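You operate a simulated robot arm through the tools that you are given. There is no shell and no other tool. Be economical: measure what you need, move in short steps, check, and stop when the job is done.

You run a simulated two-armed robot. Do the job below in one go: nothing can be reset, and whatever is moved stays where it is left.

Task
Wipe up the spill on the orange bench top with the wipe and put it back.

The check looks at the end state, three seconds after you hand in, the way a careful person would. Anything else that was tipped, shoved, dropped, spilled or broken makes it a failure.

Robot
Two 7-joint arms with two-finger parallel grippers on one trunk, on a base that drives. Base frame: it is fixed to the floor where the robot stands at the start and does not move with it; the origin is under the middle of the robot, x ahead of it, y to its left, z up. Readings come in mm, degrees, newtons and seconds.
The left shoulder is at the start at [50, 177, 1179], the right one opposite. Payload 3.43 kg a hand.
The tool frame of a hand sits at the grasp point between the pads (the TCP): z along the fingers, y along the line on which they close. The tips reach 34 mm beyond it. Largest opening 128 mm; finger width 24, thickness 12; the body of the gripper, 48 by 130 mm, starts 96 mm behind the TCP.
Orientation is that of the tool frame in the base frame, as a unit quaternion [w, x, y, z]. With the fingers straight down and closing along the base's y, the tool's x points along the base's -x, its y along +y and its z along -z.

Tools
- The arms move only by the tool arm_command. It takes "left_deltas", "right_deltas" or both (then of equal length, played together; a hand with none holds still); each is a list of rows, each an object of numbers (a shift or turn left out is 0, a gripper value left out holds the last): "dx", "dy", "dz": the shift along the base's x, y, z in mm; "rx", "ry", "rz": the turn, a rotation vector about the base's x, y, z in degrees. In form: [{"dx": .., "dy": .., "dz": .., "rx": .., "ry": .., "rz": ..}, ...]. A call has 1 to 8 rows; each row is the pose to reach, as a shift and turn from the pose commanded when the call began. "left_claw" and "right_claw" are, for a hand that has rows, the opening, from 0 (shut) to 1 (fully open), set as the call begins (left out, the last holds). Rows are played at 5 a second. More than 50 mm and 8.6 degrees between two rows, or a gripper value outside its range, and nothing of the call is played. A pose out of reach is approached as far as the arm can. The call stops where the force on the tool passes 40 N (or 10 N more than at its start, if that is more) or the arm is blocked; 0.2 s more then pass. Each finger travels about 108 mm/s and halts on what it meets, pressing with about 34 N; the grip force reading is that of the motor and also rises with nothing between the fingers. The clock runs only during rows and for 0.2 s after the last one: add rows that repeat a pose to give the fingers time. It gives the time, the measured TCP pose, the force on the tool (base axes), the opening and the grip force at its end, in the units of the frame above (readings bear some noise), with the torque about the TCP (base axes, N m) and any sound that the robot's microphone picked up, and new pictures: "views" is both (left out), scene, wrist or none (wrist: the cameras of the hands that moved).
- Cameras (640 x 400 px; columns grow to the right, rows downward): "scene" is now at [127.3, 53.8, 1339.3]; the picture's right is [0.66, -0.75, 0.00], its down [-0.48, -0.42, -0.77] and it looks along [0.58, 0.51, -0.64] (base axes); focal length 252 px, centre (320, 200). "left" rides on the left gripper at [76, 11, -160] in its tool frame; the picture's right is [-0.15, 0.99, 0.00], its down [-0.88, -0.13, -0.46] and it looks along [-0.45, -0.07, 0.89] (tool axes); focal length 234 px, centre (320, 200). "right" rides on the right gripper at [76, -11, -160] in its tool frame; the picture's right is [0.15, 0.99, 0.00], its down [-0.88, 0.13, -0.46] and it looks along [-0.45, 0.07, 0.89] (tool axes); focal length 234 px, centre (320, 200). There is no depth. A picture from a camera that has moved, and an enlarged one, comes with that camera's place and axes in the base frame and with its lens. The place of the scene camera against the robot may be out by one fixed shift of up to 12 mm in any direction.
- slide_trunk(by): slides the trunk up (or, below 0, down) by that many mm; the arms and the scene camera ride with it, the base frame stays. It gives what a move gives, with no picture.
- roll_base(legs): drives the robot by 1 to 6 legs, each [ahead, turn to the left] in mm and degrees, along the robot's own axes; the way and the turn of a leg run together, so that a leg with both is an arc; at most 1500 mm and 180 degrees a leg. The arms and the cameras ride along, it lands a little off, and it stops where it bumps. It gives what a move gives, and a new picture of the scene camera.
- aim_head(pan, tilt): turns the head with the scene camera to pan (to the left, within 80 degrees either way) and tilt (down, from -29 to 69), counted from straight ahead of the robot. It gives what a move gives, and a new picture of the scene camera.
- enlarge(camera, box): a new picture of the part [left, top, right, bottom] of that camera's present view, enlarged. No time passes.
- hand_in(): hands the job in; it is judged then, once.

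Go step by step. Nothing tells you exact positions but the pictures and the camera data: compare them with the known pose of the tool, close in by small moves and look again before you grip or let go. The budget is 120 turns and 260 pictures, counting those below and the enlarged ones. Unless the task says otherwise, let go and move clear before handing in, and close with one line.

The tools are called after "Call:" as name(argument=value, ...) on one line, values as JSON. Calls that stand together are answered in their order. arm_command: Moves the arms, as the interface text tells. Its arguments: {"type":"object","properties":{"left_deltas":{"type":"array","items":{"type":"object","properties":{"dx":{"type":"number"},"dy":{"type":"number"},"dz":{"type":"number"},"rx":{"type":"number"},"ry":{"type":"number"},"rz":{"type":"number"}}}},"left_claw":{"type":"number"},"right_deltas":{"type":"array","items":{"type":"object","properties":{"dx":{"type":"number"},"dy":{"type":"number"},"dz":{"type":"number"},"rx":{"type":"number"},"ry":{"type":"number"},"rz":{"type":"number"}}}},"right_claw":{"type":"number"},"views":{"type":"string","enum":["both","scene","wrist","none"]}},"required":[]} The other tools are called the same way: slide_trunk (by) slides the trunk up or down; roll_base (legs) drives the base; aim_head (pan, tilt) turns the head that bears the scene camera; enlarge (camera, box) takes an enlarged picture of a part of a camera's view; hand_in () hands the job in.

At the start:

```text
time: 0.0
left_tcp_pos: [319.0, 491.0, 1078.1]
left_tcp_rot: [0.0, 0.0, 1.0, 0.001]
left_contact_force: [0.3, 0.4, 0.2]
left_wrist_torque: [-0.01, 0.02, 0.02]
left_width: 128.0
left_finger_force: 0.1
right_tcp_pos: [436.4, 55.7, 1084.9]
right_tcp_rot: [-0.001, 0.0, 1.0, -0.001]
right_contact_force: [0.9, -0.3, 0.8]
right_wrist_torque: [-0.02, 0.01, -0.02]
right_width: 128.0
right_finger_force: 0.1
trunk travel left (down, up): [-350.0, 51.0]
robot x, y, heading: [-2.1, -0.1, 0.1]
head pan, tilt: [41.5, 39.5]
```

scene: 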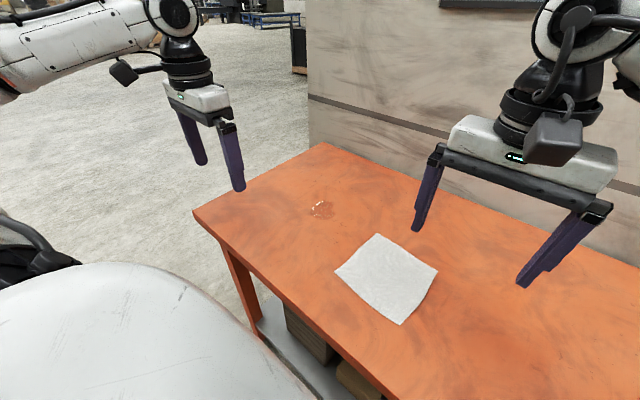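
right: 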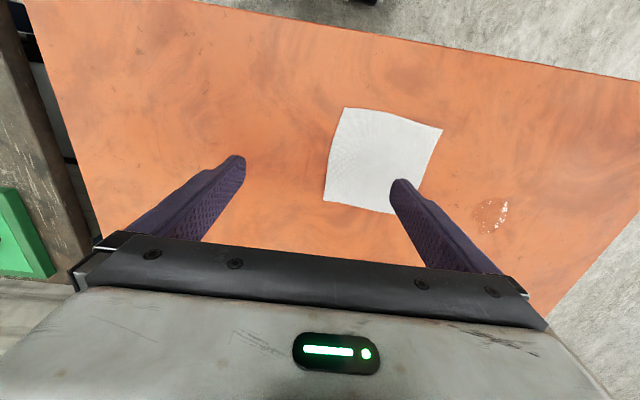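
left: 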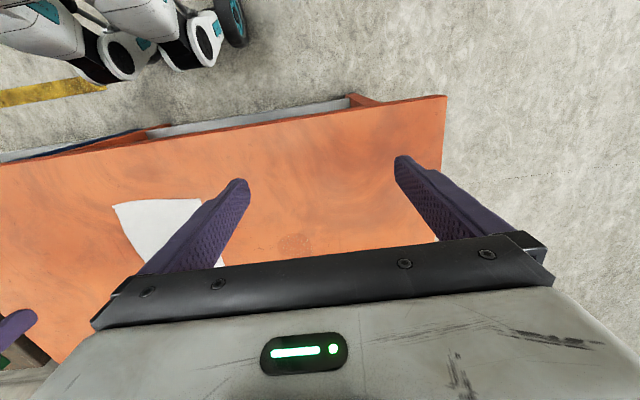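

I see the white wipe at about (510, 175) on the bench and a small wet spill at about (587, 453). I'll look closer at both before moving.

Call:
enlarge(camera="scene", box=[280, 170, 460, 340])

Call:
enlarge(camera="right", box=[310, 80, 550, 260])

```text
2.35 times, centred on (370, 255) of scene
camera zoom: at [127.3, 53.8, 1339.3], right [0.66, -0.75, 0.0], down [-0.48, -0.42, -0.77], along [0.58, 0.51, -0.64], focal length 593 px, centre (202, 71)
```

zoom: 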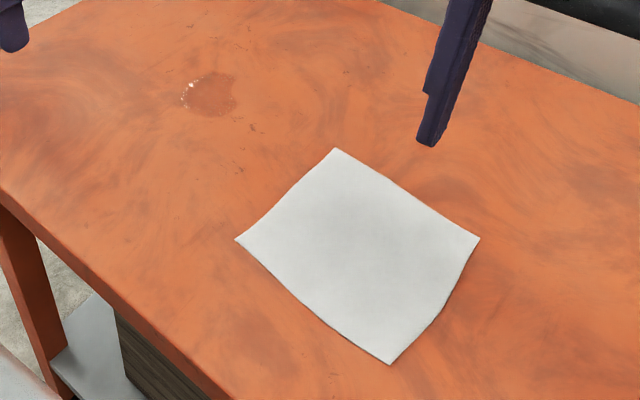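

```text
2.22 times, centred on (430, 170) of right
camera zoom: at [361.6, 44.5, 1243.7], right [-0.15, 0.99, 0.0], down [0.88, 0.13, 0.46], along [0.45, 0.07, -0.89], focal length 520 px, centre (76, 267)
```

zoom: 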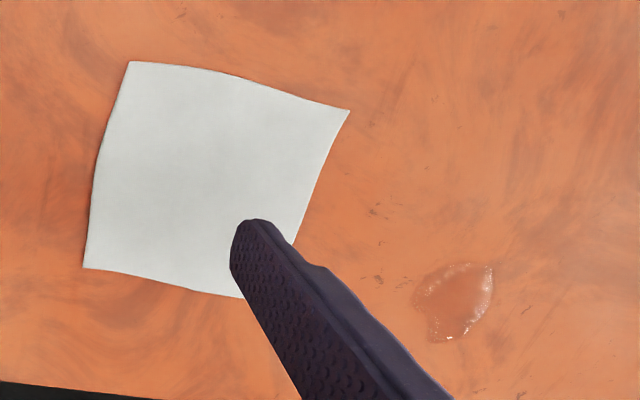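

The wipe spans about x 400–590, y 90–280, and the spill is centred near (572, 457), about 70 mm across. I'll move the right arm away and at the same time test whether the left hand can reach over the spill.

Call:
arm_command(left_deltas=[{"dx": 40, "dy": -5, "dz": -15}, {"dx": 80, "dy": -10, "dz": -30}, {"dx": 120, "dy": -15, "dz": -50}, {"dx": 160, "dy": -20, "dz": -70}, {"dx": 200, "dy": -25, "dz": -90}, {"dx": 230, "dy": -30, "dz": -110}, {"dx": 253, "dy": -34, "dz": -130}, {"dx": 253, "dy": -34, "dz": -130}], right_deltas=[{"dx": -5, "dy": -30}, {"dx": -10, "dy": -60}, {"dx": -15, "dy": -90}, {"dx": -20, "dy": -120}, {"dx": -25, "dy": -150}, {"dx": -30, "dy": -180}, {"dx": -40, "dy": -210}, {"dx": -40, "dy": -210}])

```text
time: 1.8
left_tcp_pos: [571.2, 455.6, 948.0]
left_tcp_rot: [0.0, 0.0, 1.0, 0.0]
left_contact_force: [-0.8, 0.6, -0.2]
left_wrist_torque: [-0.01, -0.02, 0.0]
left_width: 127.9
left_finger_force: 0.1
right_tcp_pos: [397.0, -154.6, 1084.5]
right_tcp_rot: [0.0, 0.0, 1.0, 0.0]
right_contact_force: [-0.7, 0.6, 0.5]
right_wrist_torque: [0.0, -0.02, 0.03]
right_width: 128.0
right_finger_force: 0.1
trunk travel left (down, up): [-350.0, 51.0]
robot x, y, heading: [-2.1, -1.9, -0.1]
head pan, tilt: [41.5, 39.5]
camera scene: at [127.2, 54.4, 1339.2], right [0.66, -0.75, 0.0], down [-0.48, -0.42, -0.77], along [0.58, 0.51, -0.64], focal length 252 px, centre (320, 200)
camera right: at [321.6, -165.2, 1243.6], right [-0.15, 0.99, 0.0], down [0.88, 0.13, 0.46], along [0.45, 0.07, -0.89], focal length 234 px, centre (320, 200)
camera left: at [495.6, 467.8, 1107.6], right [0.15, 0.99, 0.0], down [0.88, -0.13, 0.46], along [0.45, -0.07, -0.89], focal length 234 px, centre (320, 200)
```

scene: 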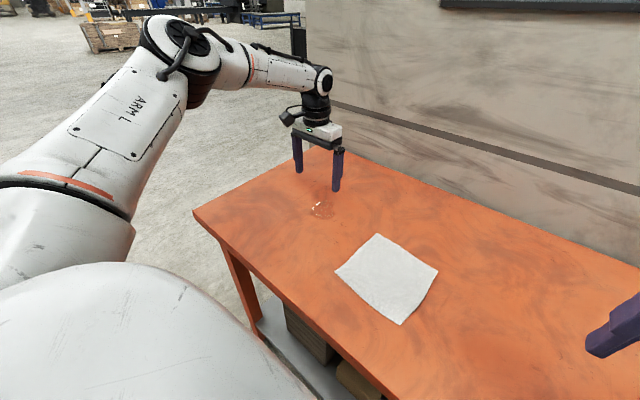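
right: 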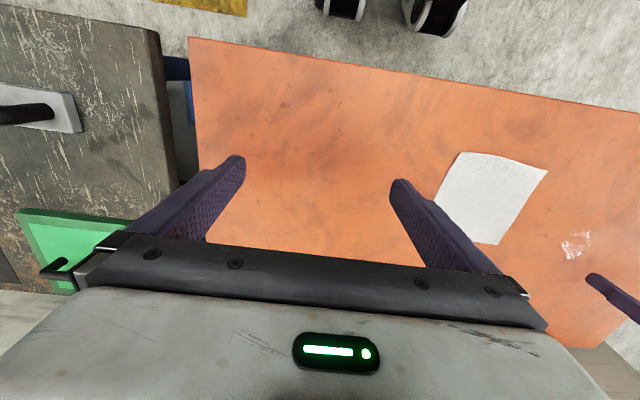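
left: 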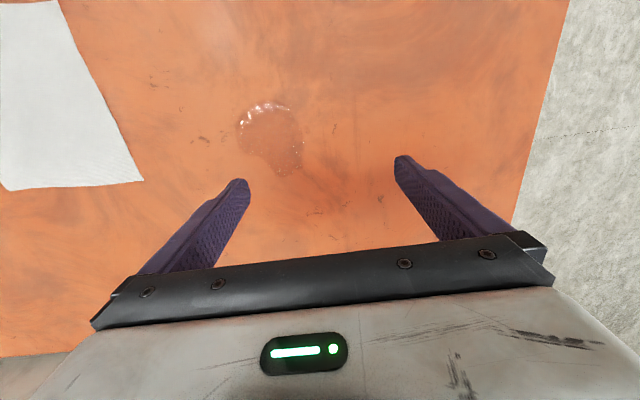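

Triangulating the spill from both wrist cameras puts the bench top at z ≈ 856 rather than 801. That moves the spill to about (543, 406) and the wipe centre to about (479, 166). Next I bring the left hand over the wipe at a safe height.

Call:
arm_command(left_deltas=[{"dx": -13, "dy": -41, "dz": 5}, {"dx": -26, "dy": -83, "dz": 12}, {"dx": -39, "dy": -124, "dz": 12}, {"dx": -53, "dy": -166, "dz": 12}, {"dx": -66, "dy": -207, "dz": 12}, {"dx": -79, "dy": -249, "dz": 12}, {"dx": -92, "dy": -290, "dz": 12}, {"dx": -92, "dy": -290, "dz": 12}], left_claw=0.6)

Call:
aim_head(pan=20, tilt=45)

```text
time: 3.6
left_tcp_pos: [478.4, 168.4, 960.2]
left_tcp_rot: [0.001, 0.0, 1.0, -0.001]
left_contact_force: [0.6, 0.6, 0.5]
left_wrist_torque: [0.01, 0.0, -0.01]
left_width: 76.8
left_finger_force: 0.1
right_tcp_pos: [397.3, -154.6, 1085.0]
right_tcp_rot: [0.0, 0.0, 1.0, 0.0]
right_contact_force: [-0.7, 0.2, -0.1]
right_wrist_torque: [-0.01, 0.02, 0.0]
right_width: 128.0
right_finger_force: 0.0
trunk travel left (down, up): [-350.0, 51.0]
robot x, y, heading: [2.4, -1.2, 0.2]
head pan, tilt: [41.5, 39.5]
camera scene: at [127.3, 54.0, 1339.3], right [0.66, -0.75, 0.0], down [-0.48, -0.42, -0.77], along [0.58, 0.51, -0.64], focal length 252 px, centre (320, 200)
camera left: at [402.2, 179.5, 1119.6], right [0.15, 0.99, 0.0], down [0.88, -0.13, 0.46], along [0.45, -0.07, -0.89], focal length 234 px, centre (320, 200)
```

scene: 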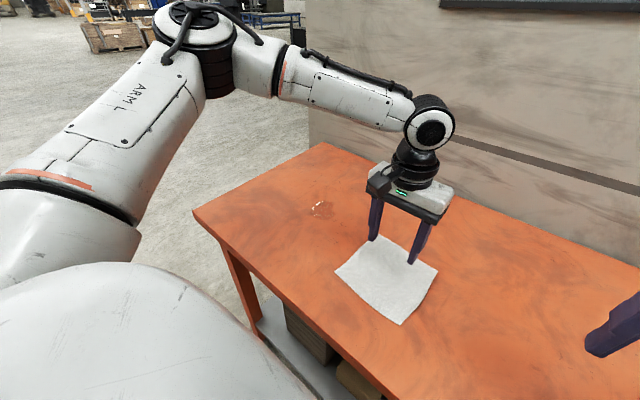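
left: 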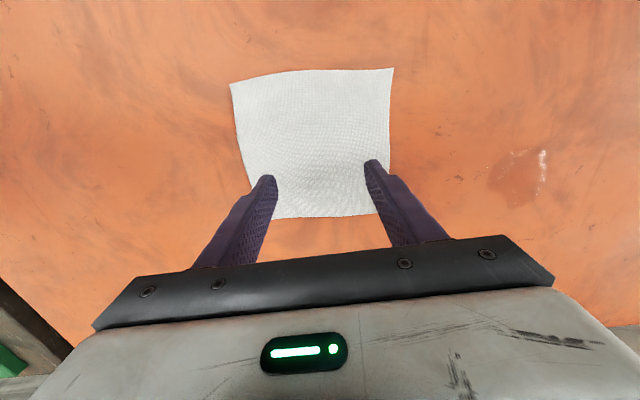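

```text
time: 4.5
left_tcp_pos: [478.9, 168.1, 961.2]
left_tcp_rot: [0.0, 0.0, 1.0, -0.001]
left_contact_force: [-1.0, -0.2, 0.5]
left_wrist_torque: [-0.02, 0.0, 0.02]
left_width: 76.7
left_finger_force: 0.1
right_tcp_pos: [396.8, -155.2, 1084.3]
right_tcp_rot: [0.0, 0.0, 1.0, 0.0]
right_contact_force: [1.0, 0.9, 0.3]
right_wrist_torque: [0.01, 0.01, 0.02]
right_width: 127.8
right_finger_force: 0.1
trunk travel left (down, up): [-350.0, 51.0]
robot x, y, heading: [1.4, 2.5, -0.0]
head pan, tilt: [20.0, 45.0]
camera scene: at [139.8, 25.2, 1331.3], right [0.34, -0.94, 0.0], down [-0.66, -0.24, -0.71], along [0.66, 0.24, -0.71], focal length 252 px, centre (320, 200)
```

scene: 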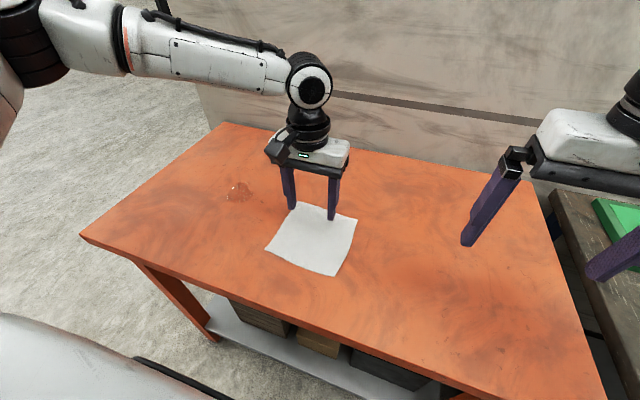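

The left hand is centred over the wipe, at about (479, 167). I lower with the fingers about 50 mm apart, going slowly near the top to feel for contact.

Call:
arm_command(left_deltas=[{"dz": -20}, {"dz": -40}, {"dz": -54}, {"dz": -58}, {"dz": -61}, {"dz": -63}, {"dz": -65}, {"dz": -65}], left_claw=0.42)

```text
time: 6.2
left_tcp_pos: [466.1, 183.6, 906.6]
left_tcp_rot: [0.0, -0.001, 1.0, 0.0]
left_contact_force: [0.1, -0.2, 0.5]
left_wrist_torque: [0.0, -0.03, 0.01]
left_width: 53.7
left_finger_force: 0.1
left hand out of reach, approached as far as the arm can: row 1, 2, 3, 4, 5, 6, 7, 8
right_tcp_pos: [397.9, -155.2, 1084.3]
right_tcp_rot: [0.0, 0.0, 1.0, 0.0]
right_contact_force: [-0.3, -0.2, -0.3]
right_wrist_torque: [0.0, -0.01, 0.01]
right_width: 127.6
right_finger_force: 0.0
trunk travel left (down, up): [-350.0, 51.0]
robot x, y, heading: [-3.5, 3.2, -0.1]
head pan, tilt: [20.0, 45.0]
camera scene: at [139.8, 25.1, 1331.3], right [0.34, -0.94, 0.0], down [-0.66, -0.24, -0.71], along [0.66, 0.24, -0.71], focal length 252 px, centre (320, 200)
camera left: at [389.6, 195.9, 1065.2], right [0.15, 0.99, 0.0], down [0.88, -0.13, 0.46], along [0.45, -0.07, -0.89], focal length 234 px, centre (320, 200)
```

scene: 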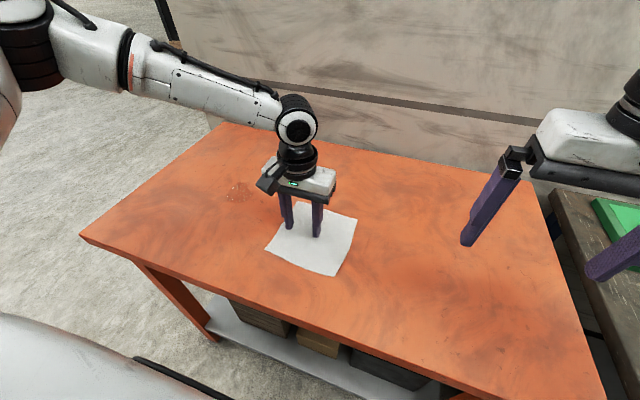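
left: 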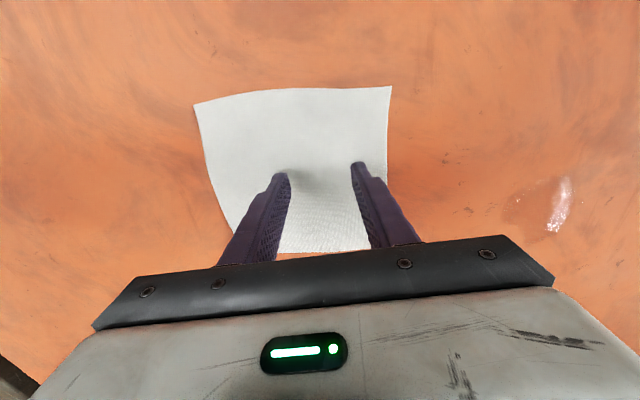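

The arm met a reach limit while lowering: it stopped at z 907 and drifted 15 mm sideways, still above the wipe. I'll raise the hand and lower the trunk to give it a better posture.

Call:
arm_command(left_deltas=[{"dz": 40}, {"dz": 80}, {"dz": 120}, {"dz": 160}, {"dz": 185}, {"dz": 185}], views="none")

Call:
slide_trunk(by=-120)

Call:
arm_command(left_deltas=[{"dz": 0}, {"dz": 0}])

```text
time: 7.7
left_tcp_pos: [466.6, 184.5, 1091.8]
left_tcp_rot: [0.0, 0.0, 1.0, 0.0]
left_contact_force: [0.3, -0.1, -0.1]
left_wrist_torque: [-0.04, -0.01, 0.0]
left_width: 53.7
left_finger_force: 0.1
right_tcp_pos: [396.9, -154.8, 1084.3]
right_tcp_rot: [0.0, 0.0, 1.0, 0.0]
right_contact_force: [0.1, 0.4, 1.1]
right_wrist_torque: [-0.05, 0.02, 0.01]
right_width: 128.3
right_finger_force: 0.1
trunk travel left (down, up): [-350.0, 51.0]
robot x, y, heading: [0.8, -0.6, -0.1]
head pan, tilt: [20.0, 45.0]
```

```text
time: 9.2
left_tcp_pos: [467.5, 184.4, 972.6]
left_tcp_rot: [-0.001, 0.0, 1.0, 0.0]
left_contact_force: [0.1, -0.2, -0.9]
left_wrist_torque: [-0.06, 0.02, 0.0]
left_width: 53.6
left_finger_force: 0.1
right_tcp_pos: [396.8, -154.2, 964.3]
right_tcp_rot: [0.0, 0.0, 1.0, -0.001]
right_contact_force: [-0.6, -0.8, 0.3]
right_wrist_torque: [0.01, 0.01, 0.0]
right_width: 128.0
right_finger_force: 0.0
trunk travel left (down, up): [-230.0, 171.0]
robot x, y, heading: [0.2, -1.5, -0.1]
head pan, tilt: [20.0, 45.0]
```

```text
time: 9.8
left_tcp_pos: [467.4, 185.6, 972.5]
left_tcp_rot: [0.001, 0.001, 1.0, 0.0]
left_contact_force: [0.3, -0.2, -0.7]
left_wrist_torque: [-0.02, 0.0, -0.04]
left_width: 53.5
left_finger_force: 0.1
right_tcp_pos: [397.7, -154.1, 965.4]
right_tcp_rot: [0.0, 0.0, 1.0, 0.0]
right_contact_force: [-0.4, 0.0, 1.1]
right_wrist_torque: [-0.01, 0.04, 0.03]
right_width: 128.3
right_finger_force: 0.0
trunk travel left (down, up): [-230.0, 171.0]
robot x, y, heading: [0.9, -3.8, 0.2]
head pan, tilt: [20.0, 45.0]
camera scene: at [139.8, 25.1, 1211.3], right [0.34, -0.94, 0.0], down [-0.66, -0.24, -0.71], along [0.66, 0.24, -0.71], focal length 252 px, centre (320, 200)
camera left: at [390.7, 196.0, 1130.8], right [0.15, 0.99, 0.0], down [0.88, -0.13, 0.46], along [0.45, -0.07, -0.89], focal length 234 px, centre (320, 200)
```

scene: 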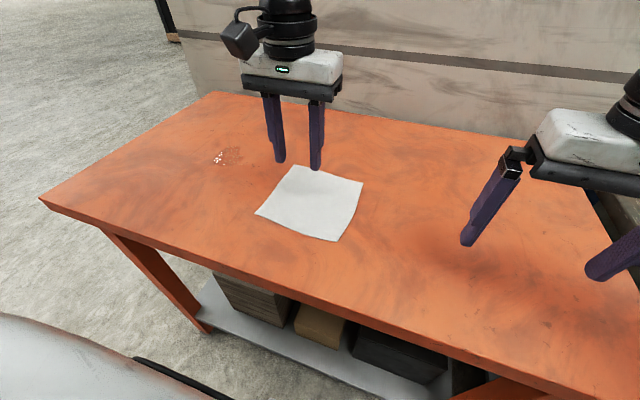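
left: 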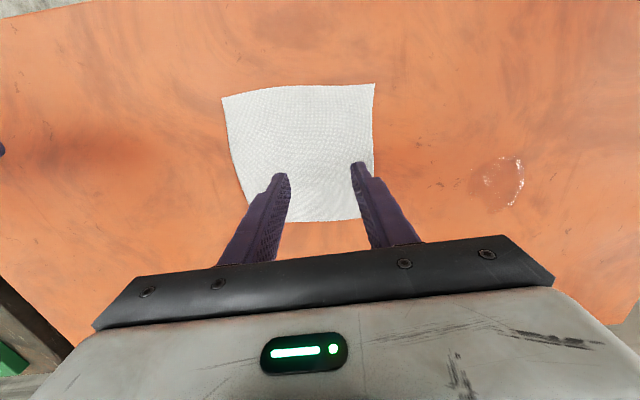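

The trunk is down and the hand is free at (467, 185, 972). I re-centre over the wipe and come down slowly.

Call:
arm_command(left_deltas=[{"dx": 6, "dy": -9, "dz": -20}, {"dx": 12, "dy": -18, "dz": -45}, {"dx": 12, "dy": -18, "dz": -62}, {"dx": 12, "dy": -18, "dz": -70}, {"dx": 12, "dy": -18, "dz": -74}, {"dx": 12, "dy": -18, "dz": -77}, {"dx": 12, "dy": -18, "dz": -79}, {"dx": 12, "dy": -18, "dz": -80}])

```text
time: 11.6
left_tcp_pos: [479.1, 166.7, 890.7]
left_tcp_rot: [0.001, 0.001, 1.0, -0.001]
left_contact_force: [-0.2, 0.8, 0.5]
left_wrist_torque: [0.01, 0.02, -0.03]
left_width: 53.8
left_finger_force: 0.0
right_tcp_pos: [396.5, -154.9, 964.4]
right_tcp_rot: [0.001, 0.001, 1.0, 0.001]
right_contact_force: [0.1, 0.4, 0.1]
right_wrist_torque: [0.0, 0.0, 0.01]
right_width: 128.2
right_finger_force: 0.1
trunk travel left (down, up): [-230.0, 171.0]
robot x, y, heading: [4.1, -0.5, -0.1]
head pan, tilt: [20.0, 45.0]
camera scene: at [139.8, 25.1, 1211.3], right [0.34, -0.94, 0.0], down [-0.66, -0.24, -0.71], along [0.66, 0.24, -0.71], focal length 252 px, centre (320, 200)
camera left: at [402.6, 178.1, 1050.8], right [0.15, 0.99, 0.0], down [0.88, -0.13, 0.46], along [0.45, -0.07, -0.89], focal length 234 px, centre (320, 200)
```

scene: 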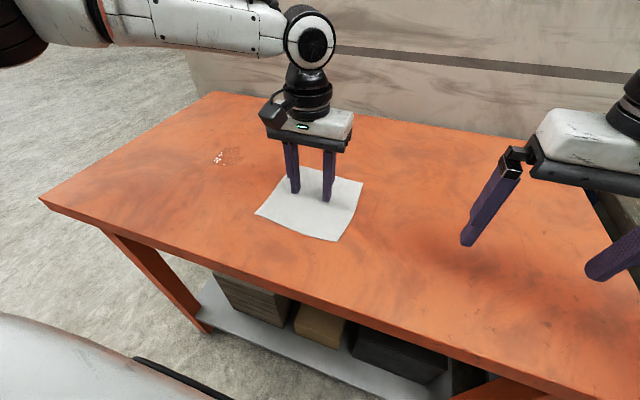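
left: 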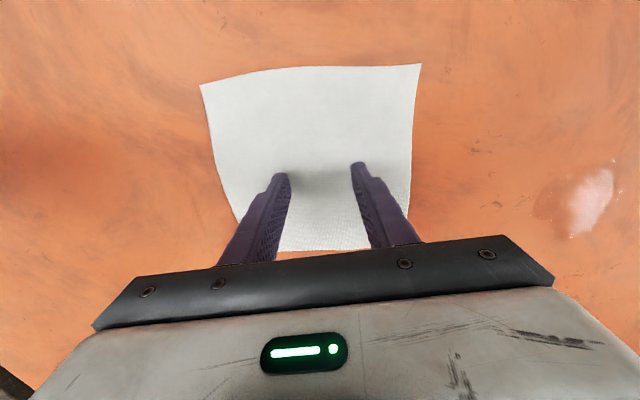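

No contact yet with the tips at about z 857. I continue down in small steps and watch the force.

Call:
arm_command(left_deltas=[{"dz": -1.5}, {"dz": -3}, {"dz": -4.5}, {"dz": -6}, {"dz": -6}], views="wrist")

```text
time: 12.8
left_tcp_pos: [478.4, 168.0, 885.4]
left_tcp_rot: [0.0, -0.001, 1.0, 0.0]
left_contact_force: [0.2, -0.4, 0.1]
left_wrist_torque: [-0.01, -0.02, 0.0]
left_width: 53.9
left_finger_force: 0.0
right_tcp_pos: [396.8, -155.6, 964.0]
right_tcp_rot: [0.0, 0.001, 1.0, 0.0]
right_contact_force: [0.4, 0.3, 0.5]
right_wrist_torque: [0.04, 0.0, 0.03]
right_width: 128.1
right_finger_force: 0.1
trunk travel left (down, up): [-230.0, 171.0]
robot x, y, heading: [0.6, -1.4, 0.0]
head pan, tilt: [20.0, 45.0]
camera left: at [402.7, 177.7, 1044.7], right [0.15, 0.99, 0.0], down [0.88, -0.13, 0.46], along [0.45, -0.07, -0.89], focal length 234 px, centre (320, 200)
```

left: 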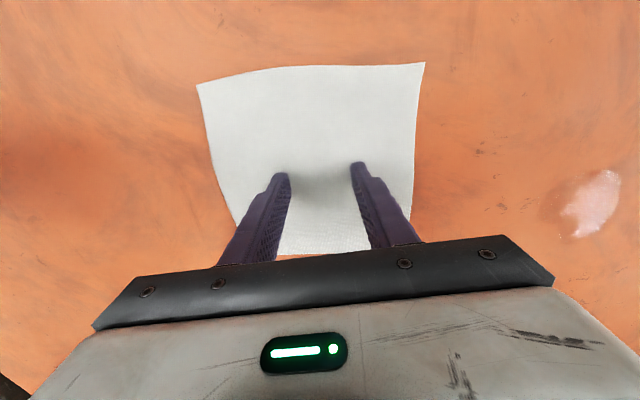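

Still free at tip z ≈ 851. I keep stepping down.

Call:
arm_command(left_deltas=[{"dz": -1.5}, {"dz": -3}, {"dz": -4.5}, {"dz": -6}, {"dz": -7.5}, {"dz": -9}, {"dz": -10}, {"dz": -10}])

```text
time: 13.9
left_tcp_pos: [482.0, 166.0, 884.9]
left_tcp_rot: [0.006, 0.0, 1.0, -0.001]
left_contact_force: [-1.4, 0.0, 15.4]
left_wrist_torque: [0.31, 0.17, 0.01]
left_width: 53.7
left_finger_force: 0.5
right_tcp_pos: [396.9, -155.6, 964.2]
right_tcp_rot: [-0.001, 0.0, 1.0, 0.0]
right_contact_force: [0.0, -1.1, -0.2]
right_wrist_torque: [-0.01, -0.04, 0.0]
right_width: 128.1
right_finger_force: 0.1
trunk travel left (down, up): [-230.0, 171.0]
robot x, y, heading: [3.3, -1.1, 0.2]
head pan, tilt: [20.0, 45.0]
stopped in row 5 (left hand): the force on the tool passed its limit (the readings are from after the stop); the commanded pose is now the measured one
camera scene: at [139.1, 24.8, 1211.1], right [0.34, -0.94, 0.0], down [-0.66, -0.24, -0.71], along [0.66, 0.24, -0.71], focal length 252 px, centre (320, 200)
camera left: at [402.8, 177.7, 1043.4], right [0.15, 0.99, 0.0], down [0.87, -0.13, 0.47], along [0.46, -0.07, -0.88], focal length 234 px, centre (320, 200)
```

scene: 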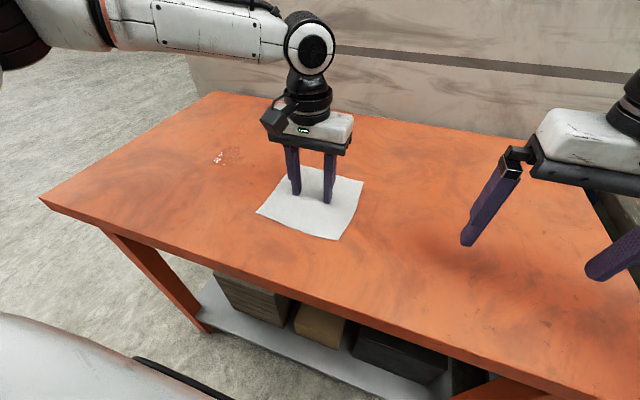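
left: 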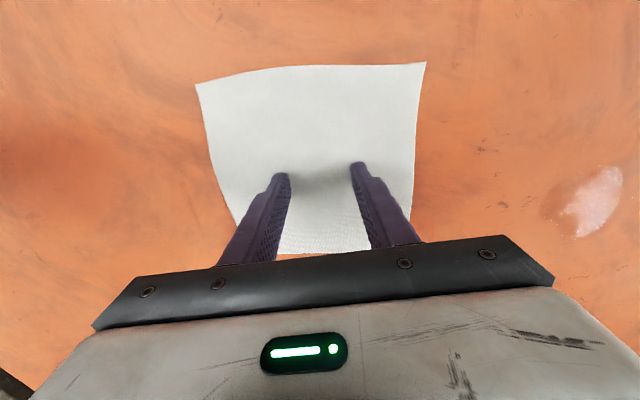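

Contact: the bench top is at about z 850 (TCP ≈ 884), with a light press of 15 N. Now I close the fingers to gather a fold of the wipe.

Call:
arm_command(left_deltas=[{"dz": 0}, {"dz": 0}, {"dz": 0}, {"dz": 0}, {"dz": 0}], left_claw=0)

```text
time: 15.1
left_tcp_pos: [480.2, 166.0, 885.1]
left_tcp_rot: [0.007, -0.001, 1.0, 0.0]
left_contact_force: [3.5, -0.5, 25.6]
left_wrist_torque: [0.01, 0.07, 0.0]
left_width: 2.9
left_finger_force: 33.8
right_tcp_pos: [396.0, -154.7, 964.6]
right_tcp_rot: [0.001, 0.0, 1.0, -0.001]
right_contact_force: [-0.3, 0.4, -1.0]
right_wrist_torque: [0.01, -0.05, -0.01]
right_width: 127.6
right_finger_force: 0.1
trunk travel left (down, up): [-230.0, 171.0]
robot x, y, heading: [-1.9, -0.2, -0.1]
head pan, tilt: [20.0, 45.0]
camera scene: at [138.4, 24.6, 1211.7], right [0.34, -0.94, 0.0], down [-0.66, -0.24, -0.71], along [0.67, 0.24, -0.71], focal length 252 px, centre (320, 200)
camera left: at [402.3, 177.5, 1043.3], right [0.15, 0.99, 0.0], down [0.87, -0.13, 0.47], along [0.46, -0.07, -0.88], focal length 234 px, centre (320, 200)
```

scene: 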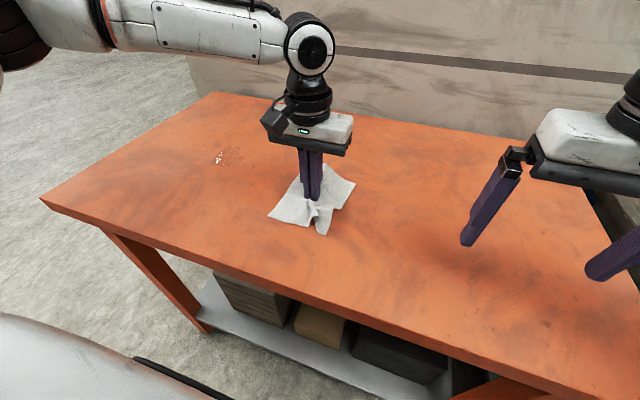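
left: 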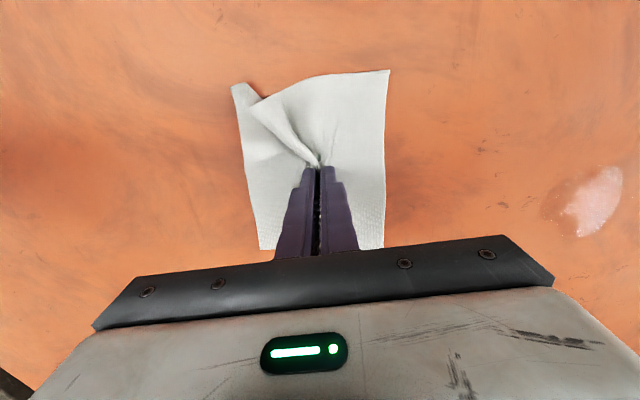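

The wipe is well gripped as a fold. I lift it and carry it over to the spill at (546, 407).

Call:
arm_command(left_deltas=[{"dz": 30}, {"dz": 65}, {"dx": 12, "dy": 45, "dz": 70}, {"dx": 24, "dy": 90, "dz": 70}, {"dx": 37, "dy": 135, "dz": 70}, {"dx": 50, "dy": 180, "dz": 70}, {"dx": 62, "dy": 225, "dz": 70}, {"dx": 66, "dy": 241, "dz": 70}])

Call:
aim_head(pan=38, tilt=35)

```text
time: 16.9
left_tcp_pos: [546.4, 408.3, 952.6]
left_tcp_rot: [0.003, -0.001, 1.0, -0.001]
left_contact_force: [-0.1, -0.3, -0.5]
left_wrist_torque: [0.01, 0.02, -0.01]
left_width: 2.8
left_finger_force: 34.0
right_tcp_pos: [397.2, -153.8, 965.2]
right_tcp_rot: [0.0, 0.0, 1.0, 0.001]
right_contact_force: [0.3, 1.2, 0.1]
right_wrist_torque: [0.01, -0.01, -0.02]
right_width: 127.7
right_finger_force: 0.0
trunk travel left (down, up): [-230.0, 171.0]
robot x, y, heading: [0.7, 1.6, 0.1]
head pan, tilt: [20.0, 45.0]
camera scene: at [139.8, 25.3, 1211.3], right [0.34, -0.94, 0.0], down [-0.66, -0.24, -0.71], along [0.66, 0.24, -0.71], focal length 252 px, centre (320, 200)
camera left: at [468.4, 419.7, 1111.6], right [0.15, 0.99, 0.0], down [0.88, -0.13, 0.46], along [0.46, -0.07, -0.89], focal length 234 px, centre (320, 200)
```

scene: 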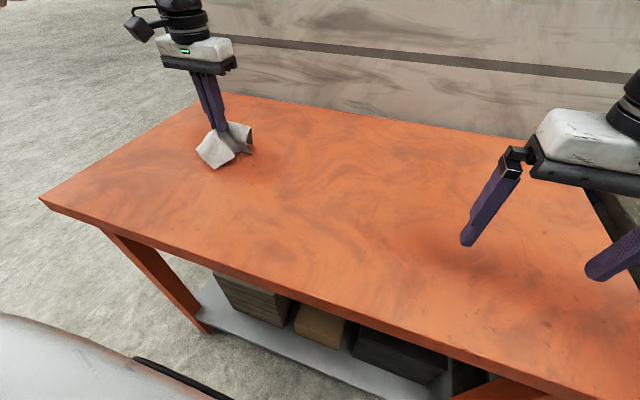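
left: 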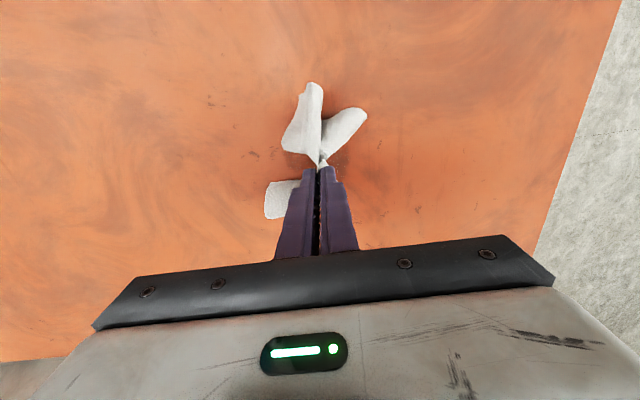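

```text
time: 17.7
left_tcp_pos: [546.8, 407.5, 953.4]
left_tcp_rot: [0.004, 0.0, 1.0, -0.001]
left_contact_force: [0.4, 0.6, 0.0]
left_wrist_torque: [-0.02, 0.01, 0.0]
left_width: 3.0
left_finger_force: 33.5
right_tcp_pos: [396.6, -154.3, 963.7]
right_tcp_rot: [0.0, -0.001, 1.0, 0.0]
right_contact_force: [-0.2, -0.3, -0.6]
right_wrist_torque: [-0.02, 0.01, -0.01]
right_width: 127.9
right_finger_force: 0.0
trunk travel left (down, up): [-230.0, 171.0]
robot x, y, heading: [2.6, -2.3, 0.1]
head pan, tilt: [38.0, 35.0]
camera scene: at [132.8, 51.6, 1226.1], right [0.62, -0.79, 0.0], down [-0.45, -0.35, -0.82], along [0.65, 0.5, -0.57], focal length 252 px, centre (320, 200)
```

scene: 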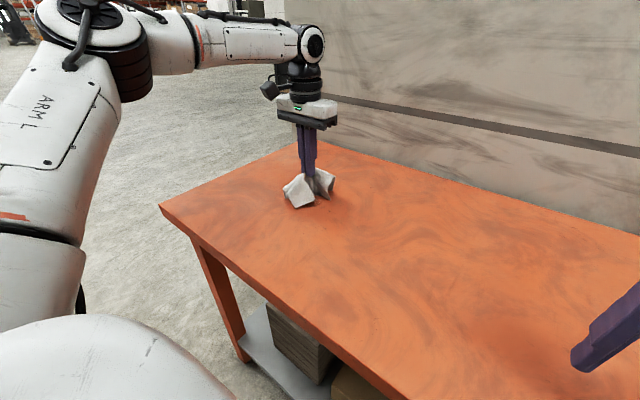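

The wipe hangs over the spill. I lower it onto the spill with a light press.

Call:
arm_command(left_deltas=[{"dz": -25}, {"dz": -45}, {"dz": -58}, {"dz": -63}, {"dz": -65}, {"dz": -67}, {"dz": -68.5}, {"dz": -69.5}])

```text
time: 19.5
left_tcp_pos: [546.7, 407.7, 888.1]
left_tcp_rot: [0.009, -0.001, 1.0, -0.001]
left_contact_force: [0.7, 3.3, 28.5]
left_wrist_torque: [0.33, -0.13, 0.02]
left_width: 2.7
left_finger_force: 33.9
right_tcp_pos: [396.0, -155.1, 965.4]
right_tcp_rot: [0.002, 0.001, 1.0, 0.001]
right_contact_force: [-0.1, -1.1, -0.4]
right_wrist_torque: [0.02, 0.0, 0.01]
right_width: 128.0
right_finger_force: 0.0
trunk travel left (down, up): [-230.0, 171.0]
robot x, y, heading: [2.6, -1.3, 0.0]
head pan, tilt: [38.0, 35.0]
camera scene: at [130.4, 50.1, 1226.9], right [0.62, -0.79, 0.0], down [-0.45, -0.35, -0.82], along [0.65, 0.51, -0.57], focal length 252 px, centre (320, 200)
camera left: at [467.7, 418.0, 1045.9], right [0.14, 0.99, 0.0], down [0.87, -0.13, 0.47], along [0.47, -0.07, -0.88], focal length 234 px, centre (320, 200)
```

scene: 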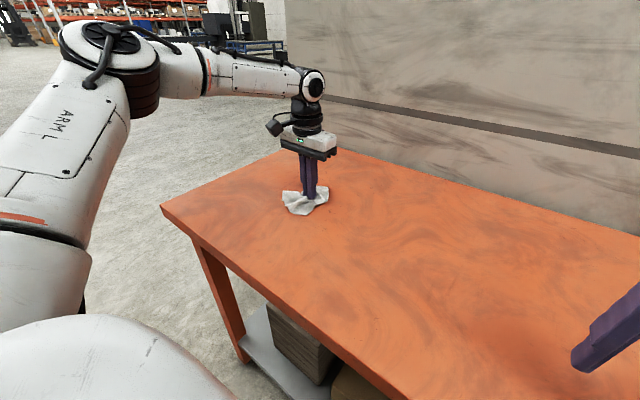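
left: 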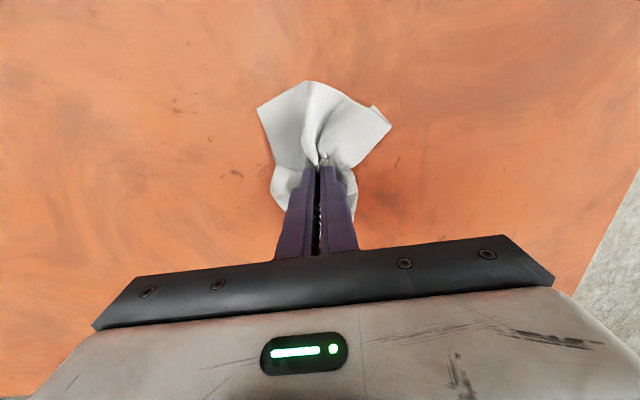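

It is pressed with about 28 N. I ease off slightly and wipe with strokes of ±30 mm over the spill area.

Call:
arm_command(left_deltas=[{"dx": -15, "dz": 1}, {"dx": -30, "dz": 1}, {"dx": -30, "dy": -15, "dz": 1}, {"dx": -15, "dy": -20, "dz": 1}, {"dx": 5, "dy": -20, "dz": 1}, {"dx": 25, "dy": -20, "dz": 1}, {"dx": 30, "dy": -5, "dz": 1}, {"dx": 15, "dy": 0, "dz": 1}], views="wrist")

```text
time: 21.3
left_tcp_pos: [562.3, 407.2, 888.3]
left_tcp_rot: [0.009, 0.0, 1.0, 0.001]
left_contact_force: [6.4, -2.5, 23.3]
left_wrist_torque: [0.09, -0.33, -0.04]
left_width: 2.7
left_finger_force: 34.4
right_tcp_pos: [396.6, -155.8, 965.1]
right_tcp_rot: [0.002, 0.0, 1.0, 0.001]
right_contact_force: [0.3, -0.3, -0.5]
right_wrist_torque: [0.02, -0.01, -0.02]
right_width: 128.0
right_finger_force: 0.0
trunk travel left (down, up): [-230.0, 171.0]
robot x, y, heading: [-3.7, -1.2, 0.1]
head pan, tilt: [38.0, 35.0]
camera left: at [483.7, 417.9, 1045.9], right [0.15, 0.99, 0.0], down [0.87, -0.13, 0.47], along [0.47, -0.07, -0.88], focal length 234 px, centre (320, 200)
```

left: 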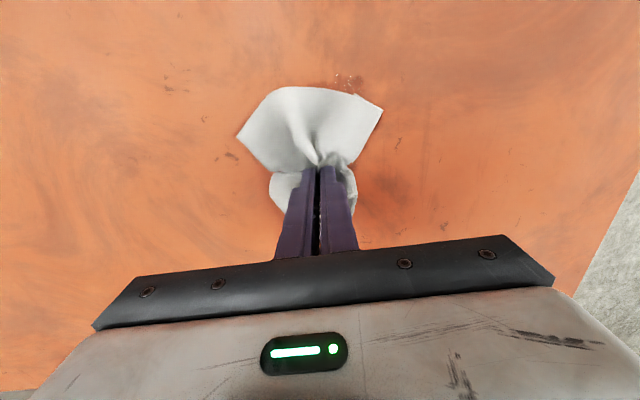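

Most of the spill has gone, with some droplets left near (491, 437). I extend the strokes to the near-left side.

Call:
arm_command(left_deltas=[{"dx": 8, "dy": 15}, {"dx": -10, "dy": 24}, {"dx": -30, "dy": 28}, {"dx": -50, "dy": 30}, {"dx": -70, "dy": 30}, {"dx": -82, "dy": 22}, {"dx": -65, "dy": 8}, {"dx": -45, "dy": 0}], views="wrist")

Call:
arm_command(left_deltas=[{"dz": 15}, {"dz": 40}, {"dz": 75}, {"dy": -40, "dz": 90}, {"dy": -85, "dz": 100}, {"dy": -130, "dz": 100}, {"dy": -130, "dz": 100}])

```text
time: 23.1
left_tcp_pos: [514.4, 406.2, 887.4]
left_tcp_rot: [0.006, 0.0, 1.0, -0.001]
left_contact_force: [-9.1, 3.1, 30.7]
left_wrist_torque: [0.32, 0.19, 0.08]
left_width: 2.9
left_finger_force: 34.5
right_tcp_pos: [394.6, -155.7, 965.7]
right_tcp_rot: [0.002, 0.0, 1.0, 0.001]
right_contact_force: [-0.9, -0.2, -0.1]
right_wrist_torque: [0.0, -0.01, 0.02]
right_width: 127.5
right_finger_force: 0.1
trunk travel left (down, up): [-230.0, 171.0]
robot x, y, heading: [-0.7, -0.0, -0.1]
head pan, tilt: [38.0, 35.0]
camera left: at [436.2, 418.1, 1046.2], right [0.14, 0.99, 0.0], down [0.88, -0.13, 0.47], along [0.46, -0.07, -0.88], focal length 234 px, centre (320, 200)
```

left: 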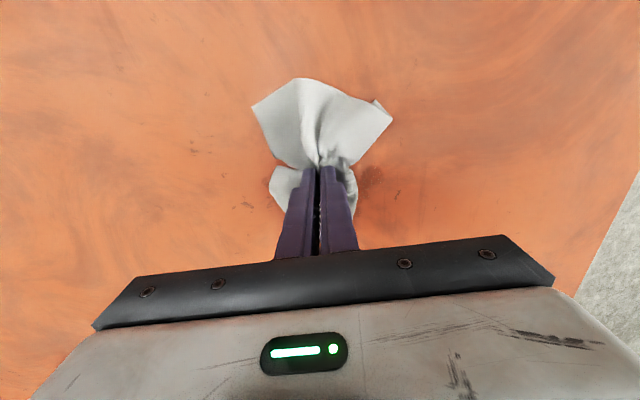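

```text
time: 24.7
left_tcp_pos: [516.8, 278.0, 982.9]
left_tcp_rot: [0.004, 0.0, 1.0, -0.001]
left_contact_force: [-0.5, 0.3, 0.8]
left_wrist_torque: [0.01, 0.01, -0.01]
left_width: 2.9
left_finger_force: 33.8
right_tcp_pos: [397.2, -154.6, 963.7]
right_tcp_rot: [0.0, 0.001, 1.0, 0.0]
right_contact_force: [0.8, -0.3, -0.3]
right_wrist_torque: [0.04, 0.04, 0.0]
right_width: 128.0
right_finger_force: 0.0
trunk travel left (down, up): [-230.0, 171.0]
robot x, y, heading: [0.1, -3.0, 0.1]
head pan, tilt: [38.0, 35.0]
camera scene: at [132.8, 51.7, 1226.1], right [0.62, -0.79, 0.0], down [-0.45, -0.35, -0.82], along [0.65, 0.5, -0.57], focal length 252 px, centre (320, 200)
camera left: at [439.0, 289.3, 1141.1], right [0.15, 0.99, 0.0], down [0.88, -0.13, 0.46], along [0.46, -0.07, -0.89], focal length 234 px, centre (320, 200)
```

scene: 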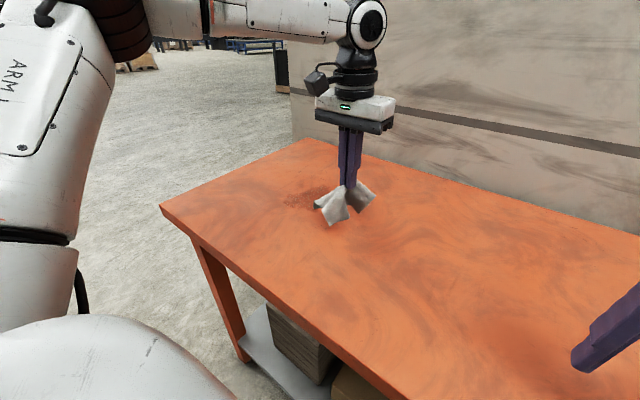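
left: 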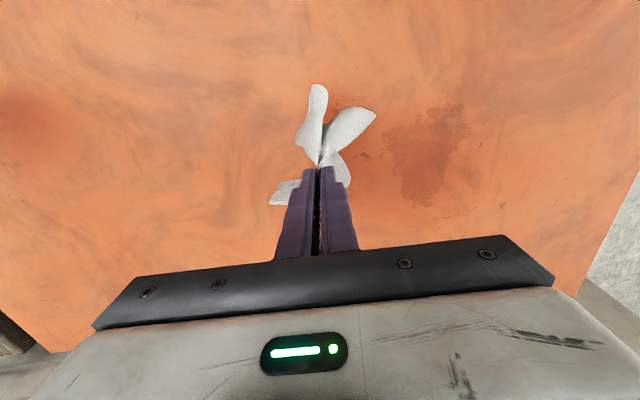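

Now the spill area is open to view. I take a closer look for any residue.

Call:
enlarge(camera="left", box=[340, 70, 520, 220])

Call:
enlarge(camera="scene", box=[250, 160, 380, 250])

```text
2.67 times, centred on (430, 145) of left
camera zoom: at [439.0, 289.3, 1141.1], right [0.15, 0.99, 0.0], down [0.88, -0.13, 0.46], along [0.46, -0.07, -0.89], focal length 624 px, centre (27, 347)
```

zoom: 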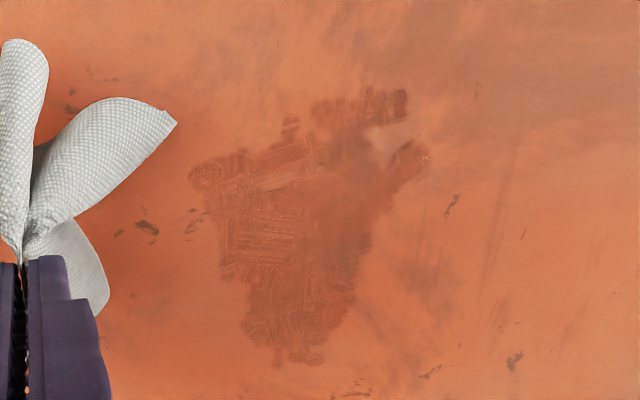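

```text
4.44 times, centred on (315, 205) of scene
camera zoom: at [132.8, 51.7, 1226.1], right [0.62, -0.79, 0.0], down [-0.45, -0.35, -0.82], along [0.65, 0.5, -0.57], focal length 1119 px, centre (342, 178)
```

zoom: 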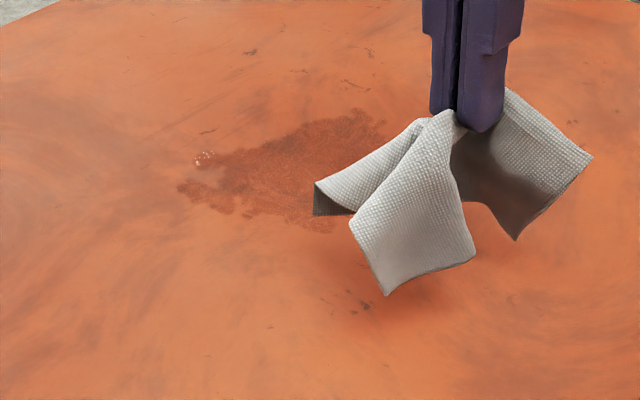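

A thin wet film remains over about x 490–620, y 350–460, with a droplet near (519, 459). I go back in from the outer edge and make more passes.

Call:
arm_command(left_deltas=[{"dx": -5, "dy": 48}, {"dx": -10, "dy": 96}, {"dx": -15, "dy": 144}, {"dx": -17, "dy": 190, "dz": -10}, {"dx": -17, "dy": 190, "dz": -55}, {"dx": -17, "dy": 190, "dz": -90}, {"dx": -17, "dy": 190, "dz": -98}, {"dx": -17, "dy": 190, "dz": -100}], views="none")

Call:
arm_command(left_deltas=[{"dx": 25}, {"dx": 50}, {"dx": 75}, {"dx": 100, "dy": -5}, {"dx": 100, "dy": -20}, {"dx": 75, "dy": -20}, {"dx": 50, "dy": -20}, {"dx": 25, "dy": -20}], views="none")

Call:
arm_command(left_deltas=[{"dx": -25}, {"dx": -25, "dy": -20}, {"dx": 0, "dy": -20}, {"dx": 25, "dy": -20}, {"dx": 50, "dy": -20}, {"dx": 75, "dy": -20}, {"dx": 100, "dy": -20}, {"dx": 100, "dy": -38}], views="wrist")

```text
time: 26.5
left_tcp_pos: [501.5, 467.9, 888.1]
left_tcp_rot: [0.008, 0.0, 1.0, 0.0]
left_contact_force: [0.7, 3.3, 21.0]
left_wrist_torque: [0.25, -0.08, 0.01]
left_width: 3.0
left_finger_force: 33.8
right_tcp_pos: [396.2, -155.4, 965.7]
right_tcp_rot: [0.001, 0.0, 1.0, 0.001]
right_contact_force: [-0.7, 0.4, 1.2]
right_wrist_torque: [-0.02, 0.0, 0.0]
right_width: 127.9
right_finger_force: 0.0
trunk travel left (down, up): [-230.0, 171.0]
robot x, y, heading: [1.8, 0.2, -0.4]
head pan, tilt: [38.0, 35.0]
```

```text
time: 28.3
left_tcp_pos: [525.3, 446.2, 888.2]
left_tcp_rot: [0.008, -0.001, 1.0, 0.0]
left_contact_force: [7.2, 1.0, 26.9]
left_wrist_torque: [0.28, -0.34, -0.04]
left_width: 3.0
left_finger_force: 34.0
left hand out of reach, approached as far as the arm can: row 4
right_tcp_pos: [396.5, -155.5, 965.0]
right_tcp_rot: [0.0, 0.0, 1.0, 0.002]
right_contact_force: [1.0, -0.5, 0.4]
right_wrist_torque: [-0.01, 0.0, 0.0]
right_width: 128.1
right_finger_force: 0.0
trunk travel left (down, up): [-230.0, 171.0]
robot x, y, heading: [-2.5, -0.5, -0.3]
head pan, tilt: [38.0, 35.0]
```

```text
time: 30.1
left_tcp_pos: [602.5, 408.8, 888.3]
left_tcp_rot: [0.007, -0.001, 1.0, 0.0]
left_contact_force: [1.1, 4.6, 15.7]
left_wrist_torque: [0.28, -0.1, 0.01]
left_width: 3.1
left_finger_force: 34.2
left hand out of reach, approached as far as the arm can: row 7, 8
right_tcp_pos: [396.5, -156.1, 964.8]
right_tcp_rot: [0.002, -0.001, 1.0, 0.0]
right_contact_force: [0.8, -0.4, 1.1]
right_wrist_torque: [0.02, 0.02, -0.04]
right_width: 128.0
right_finger_force: 0.0
trunk travel left (down, up): [-230.0, 171.0]
robot x, y, heading: [3.0, 0.6, -0.1]
head pan, tilt: [38.0, 35.0]
camera left: at [523.0, 420.0, 1046.5], right [0.15, 0.99, 0.0], down [0.87, -0.13, 0.47], along [0.46, -0.07, -0.88], focal length 234 px, centre (320, 200)
```

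left: 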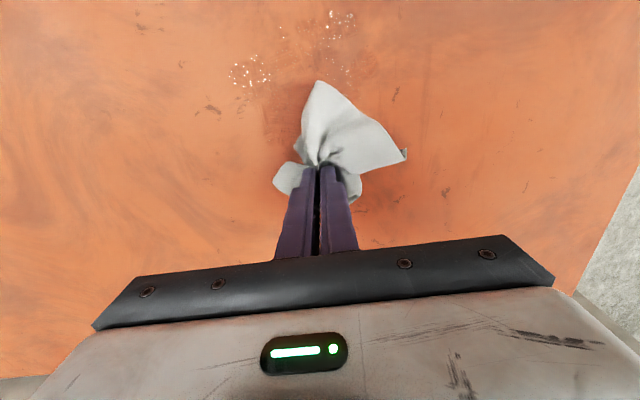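

Droplets show at about (512, 369) and (494, 438). I keep rastering through those areas.

Call:
arm_command(left_deltas=[{"dx": -25, "dy": 0}, {"dx": -50, "dy": 0}, {"dx": -75, "dy": 0}, {"dx": -100, "dy": 0}, {"dx": -118, "dy": 0}, {"dx": -118, "dy": -20}, {"dx": -95, "dy": -20}, {"dx": -70, "dy": -20}], views="none")

Call:
arm_command(left_deltas=[{"dx": 25, "dy": 0}, {"dx": 50, "dy": 0}, {"dx": 55, "dy": -20}, {"dx": 30, "dy": -20}, {"dx": 5, "dy": -20}, {"dx": -20, "dy": -20}, {"dx": -45, "dy": -20}, {"dx": -45, "dy": -38}], views="none")

Call:
arm_command(left_deltas=[{"dx": 25, "dy": 0}, {"dx": 50, "dy": 0}, {"dx": 50, "dy": 0, "dz": 25}, {"dx": 50, "dy": -10, "dz": 60}, {"dx": 50, "dy": -50, "dz": 90}, {"dx": 50, "dy": -95, "dz": 95}, {"dx": 50, "dy": -95, "dz": 95}], views="both")

Call:
enlarge(camera="left", box=[340, 50, 540, 210])

```text
time: 31.9
left_tcp_pos: [530.3, 388.7, 889.1]
left_tcp_rot: [0.004, -0.001, 1.0, -0.001]
left_contact_force: [-4.8, 0.7, 15.7]
left_wrist_torque: [0.14, 0.11, 0.05]
left_width: 2.8
left_finger_force: 33.9
right_tcp_pos: [395.8, -154.8, 965.5]
right_tcp_rot: [0.001, 0.0, 1.0, 0.001]
right_contact_force: [1.0, 0.4, -0.8]
right_wrist_torque: [-0.05, 0.0, -0.02]
right_width: 128.0
right_finger_force: 0.1
trunk travel left (down, up): [-230.0, 171.0]
robot x, y, heading: [0.3, -1.4, -0.1]
head pan, tilt: [38.0, 35.0]
```

```text
time: 33.7
left_tcp_pos: [484.8, 351.8, 888.9]
left_tcp_rot: [0.004, 0.0, 1.0, 0.001]
left_contact_force: [-0.9, 6.7, 22.2]
left_wrist_torque: [0.44, -0.03, 0.02]
left_width: 2.8
left_finger_force: 34.3
right_tcp_pos: [395.9, -154.0, 965.4]
right_tcp_rot: [0.001, -0.001, 1.0, 0.0]
right_contact_force: [-0.2, -0.8, 0.3]
right_wrist_torque: [0.02, 0.02, 0.0]
right_width: 128.2
right_finger_force: 0.0
trunk travel left (down, up): [-230.0, 171.0]
robot x, y, heading: [-2.0, -2.5, 0.0]
head pan, tilt: [38.0, 35.0]
```

```text
time: 35.3
left_tcp_pos: [535.8, 255.5, 981.9]
left_tcp_rot: [0.004, -0.001, 1.0, -0.001]
left_contact_force: [-0.4, 0.4, 0.3]
left_wrist_torque: [0.02, 0.0, 0.0]
left_width: 2.9
left_finger_force: 33.9
right_tcp_pos: [397.3, -154.8, 964.0]
right_tcp_rot: [0.001, 0.0, 1.0, 0.0]
right_contact_force: [0.2, -0.3, -0.3]
right_wrist_torque: [0.0, 0.02, 0.01]
right_width: 128.0
right_finger_force: 0.1
trunk travel left (down, up): [-230.0, 171.0]
robot x, y, heading: [0.5, -3.1, 0.1]
head pan, tilt: [38.0, 35.0]
camera scene: at [132.7, 51.6, 1226.1], right [0.62, -0.79, 0.0], down [-0.45, -0.35, -0.82], along [0.65, 0.5, -0.57], focal length 252 px, centre (320, 200)
camera left: at [459.4, 267.1, 1139.9], right [0.14, 0.99, 0.0], down [0.88, -0.13, 0.46], along [0.46, -0.07, -0.89], focal length 234 px, centre (320, 200)
```

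scene: 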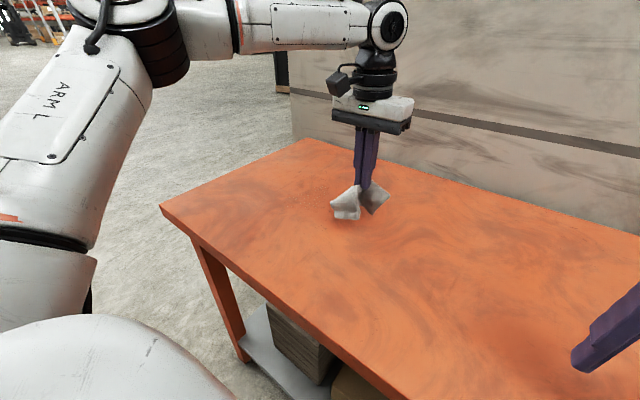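
left: 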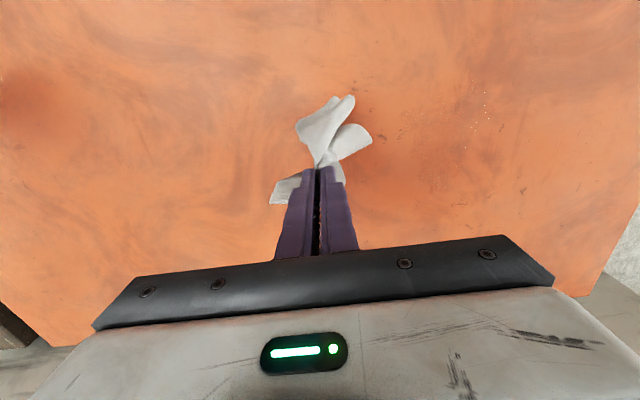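

```text
2.50 times, centred on (440, 130) of left
camera zoom: at [459.4, 267.1, 1139.9], right [0.14, 0.99, 0.0], down [0.88, -0.13, 0.46], along [0.46, -0.07, -0.89], focal length 585 px, centre (20, 375)
```

zoom: 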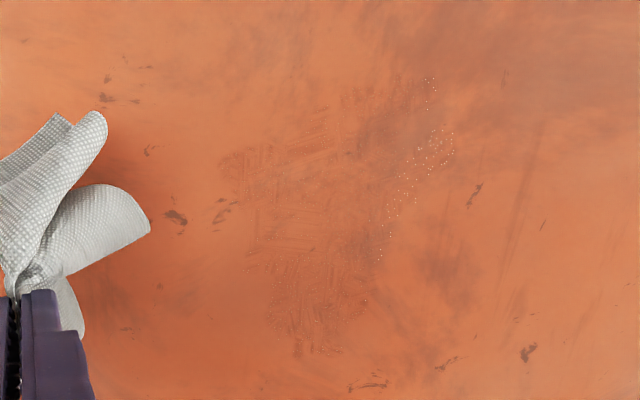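

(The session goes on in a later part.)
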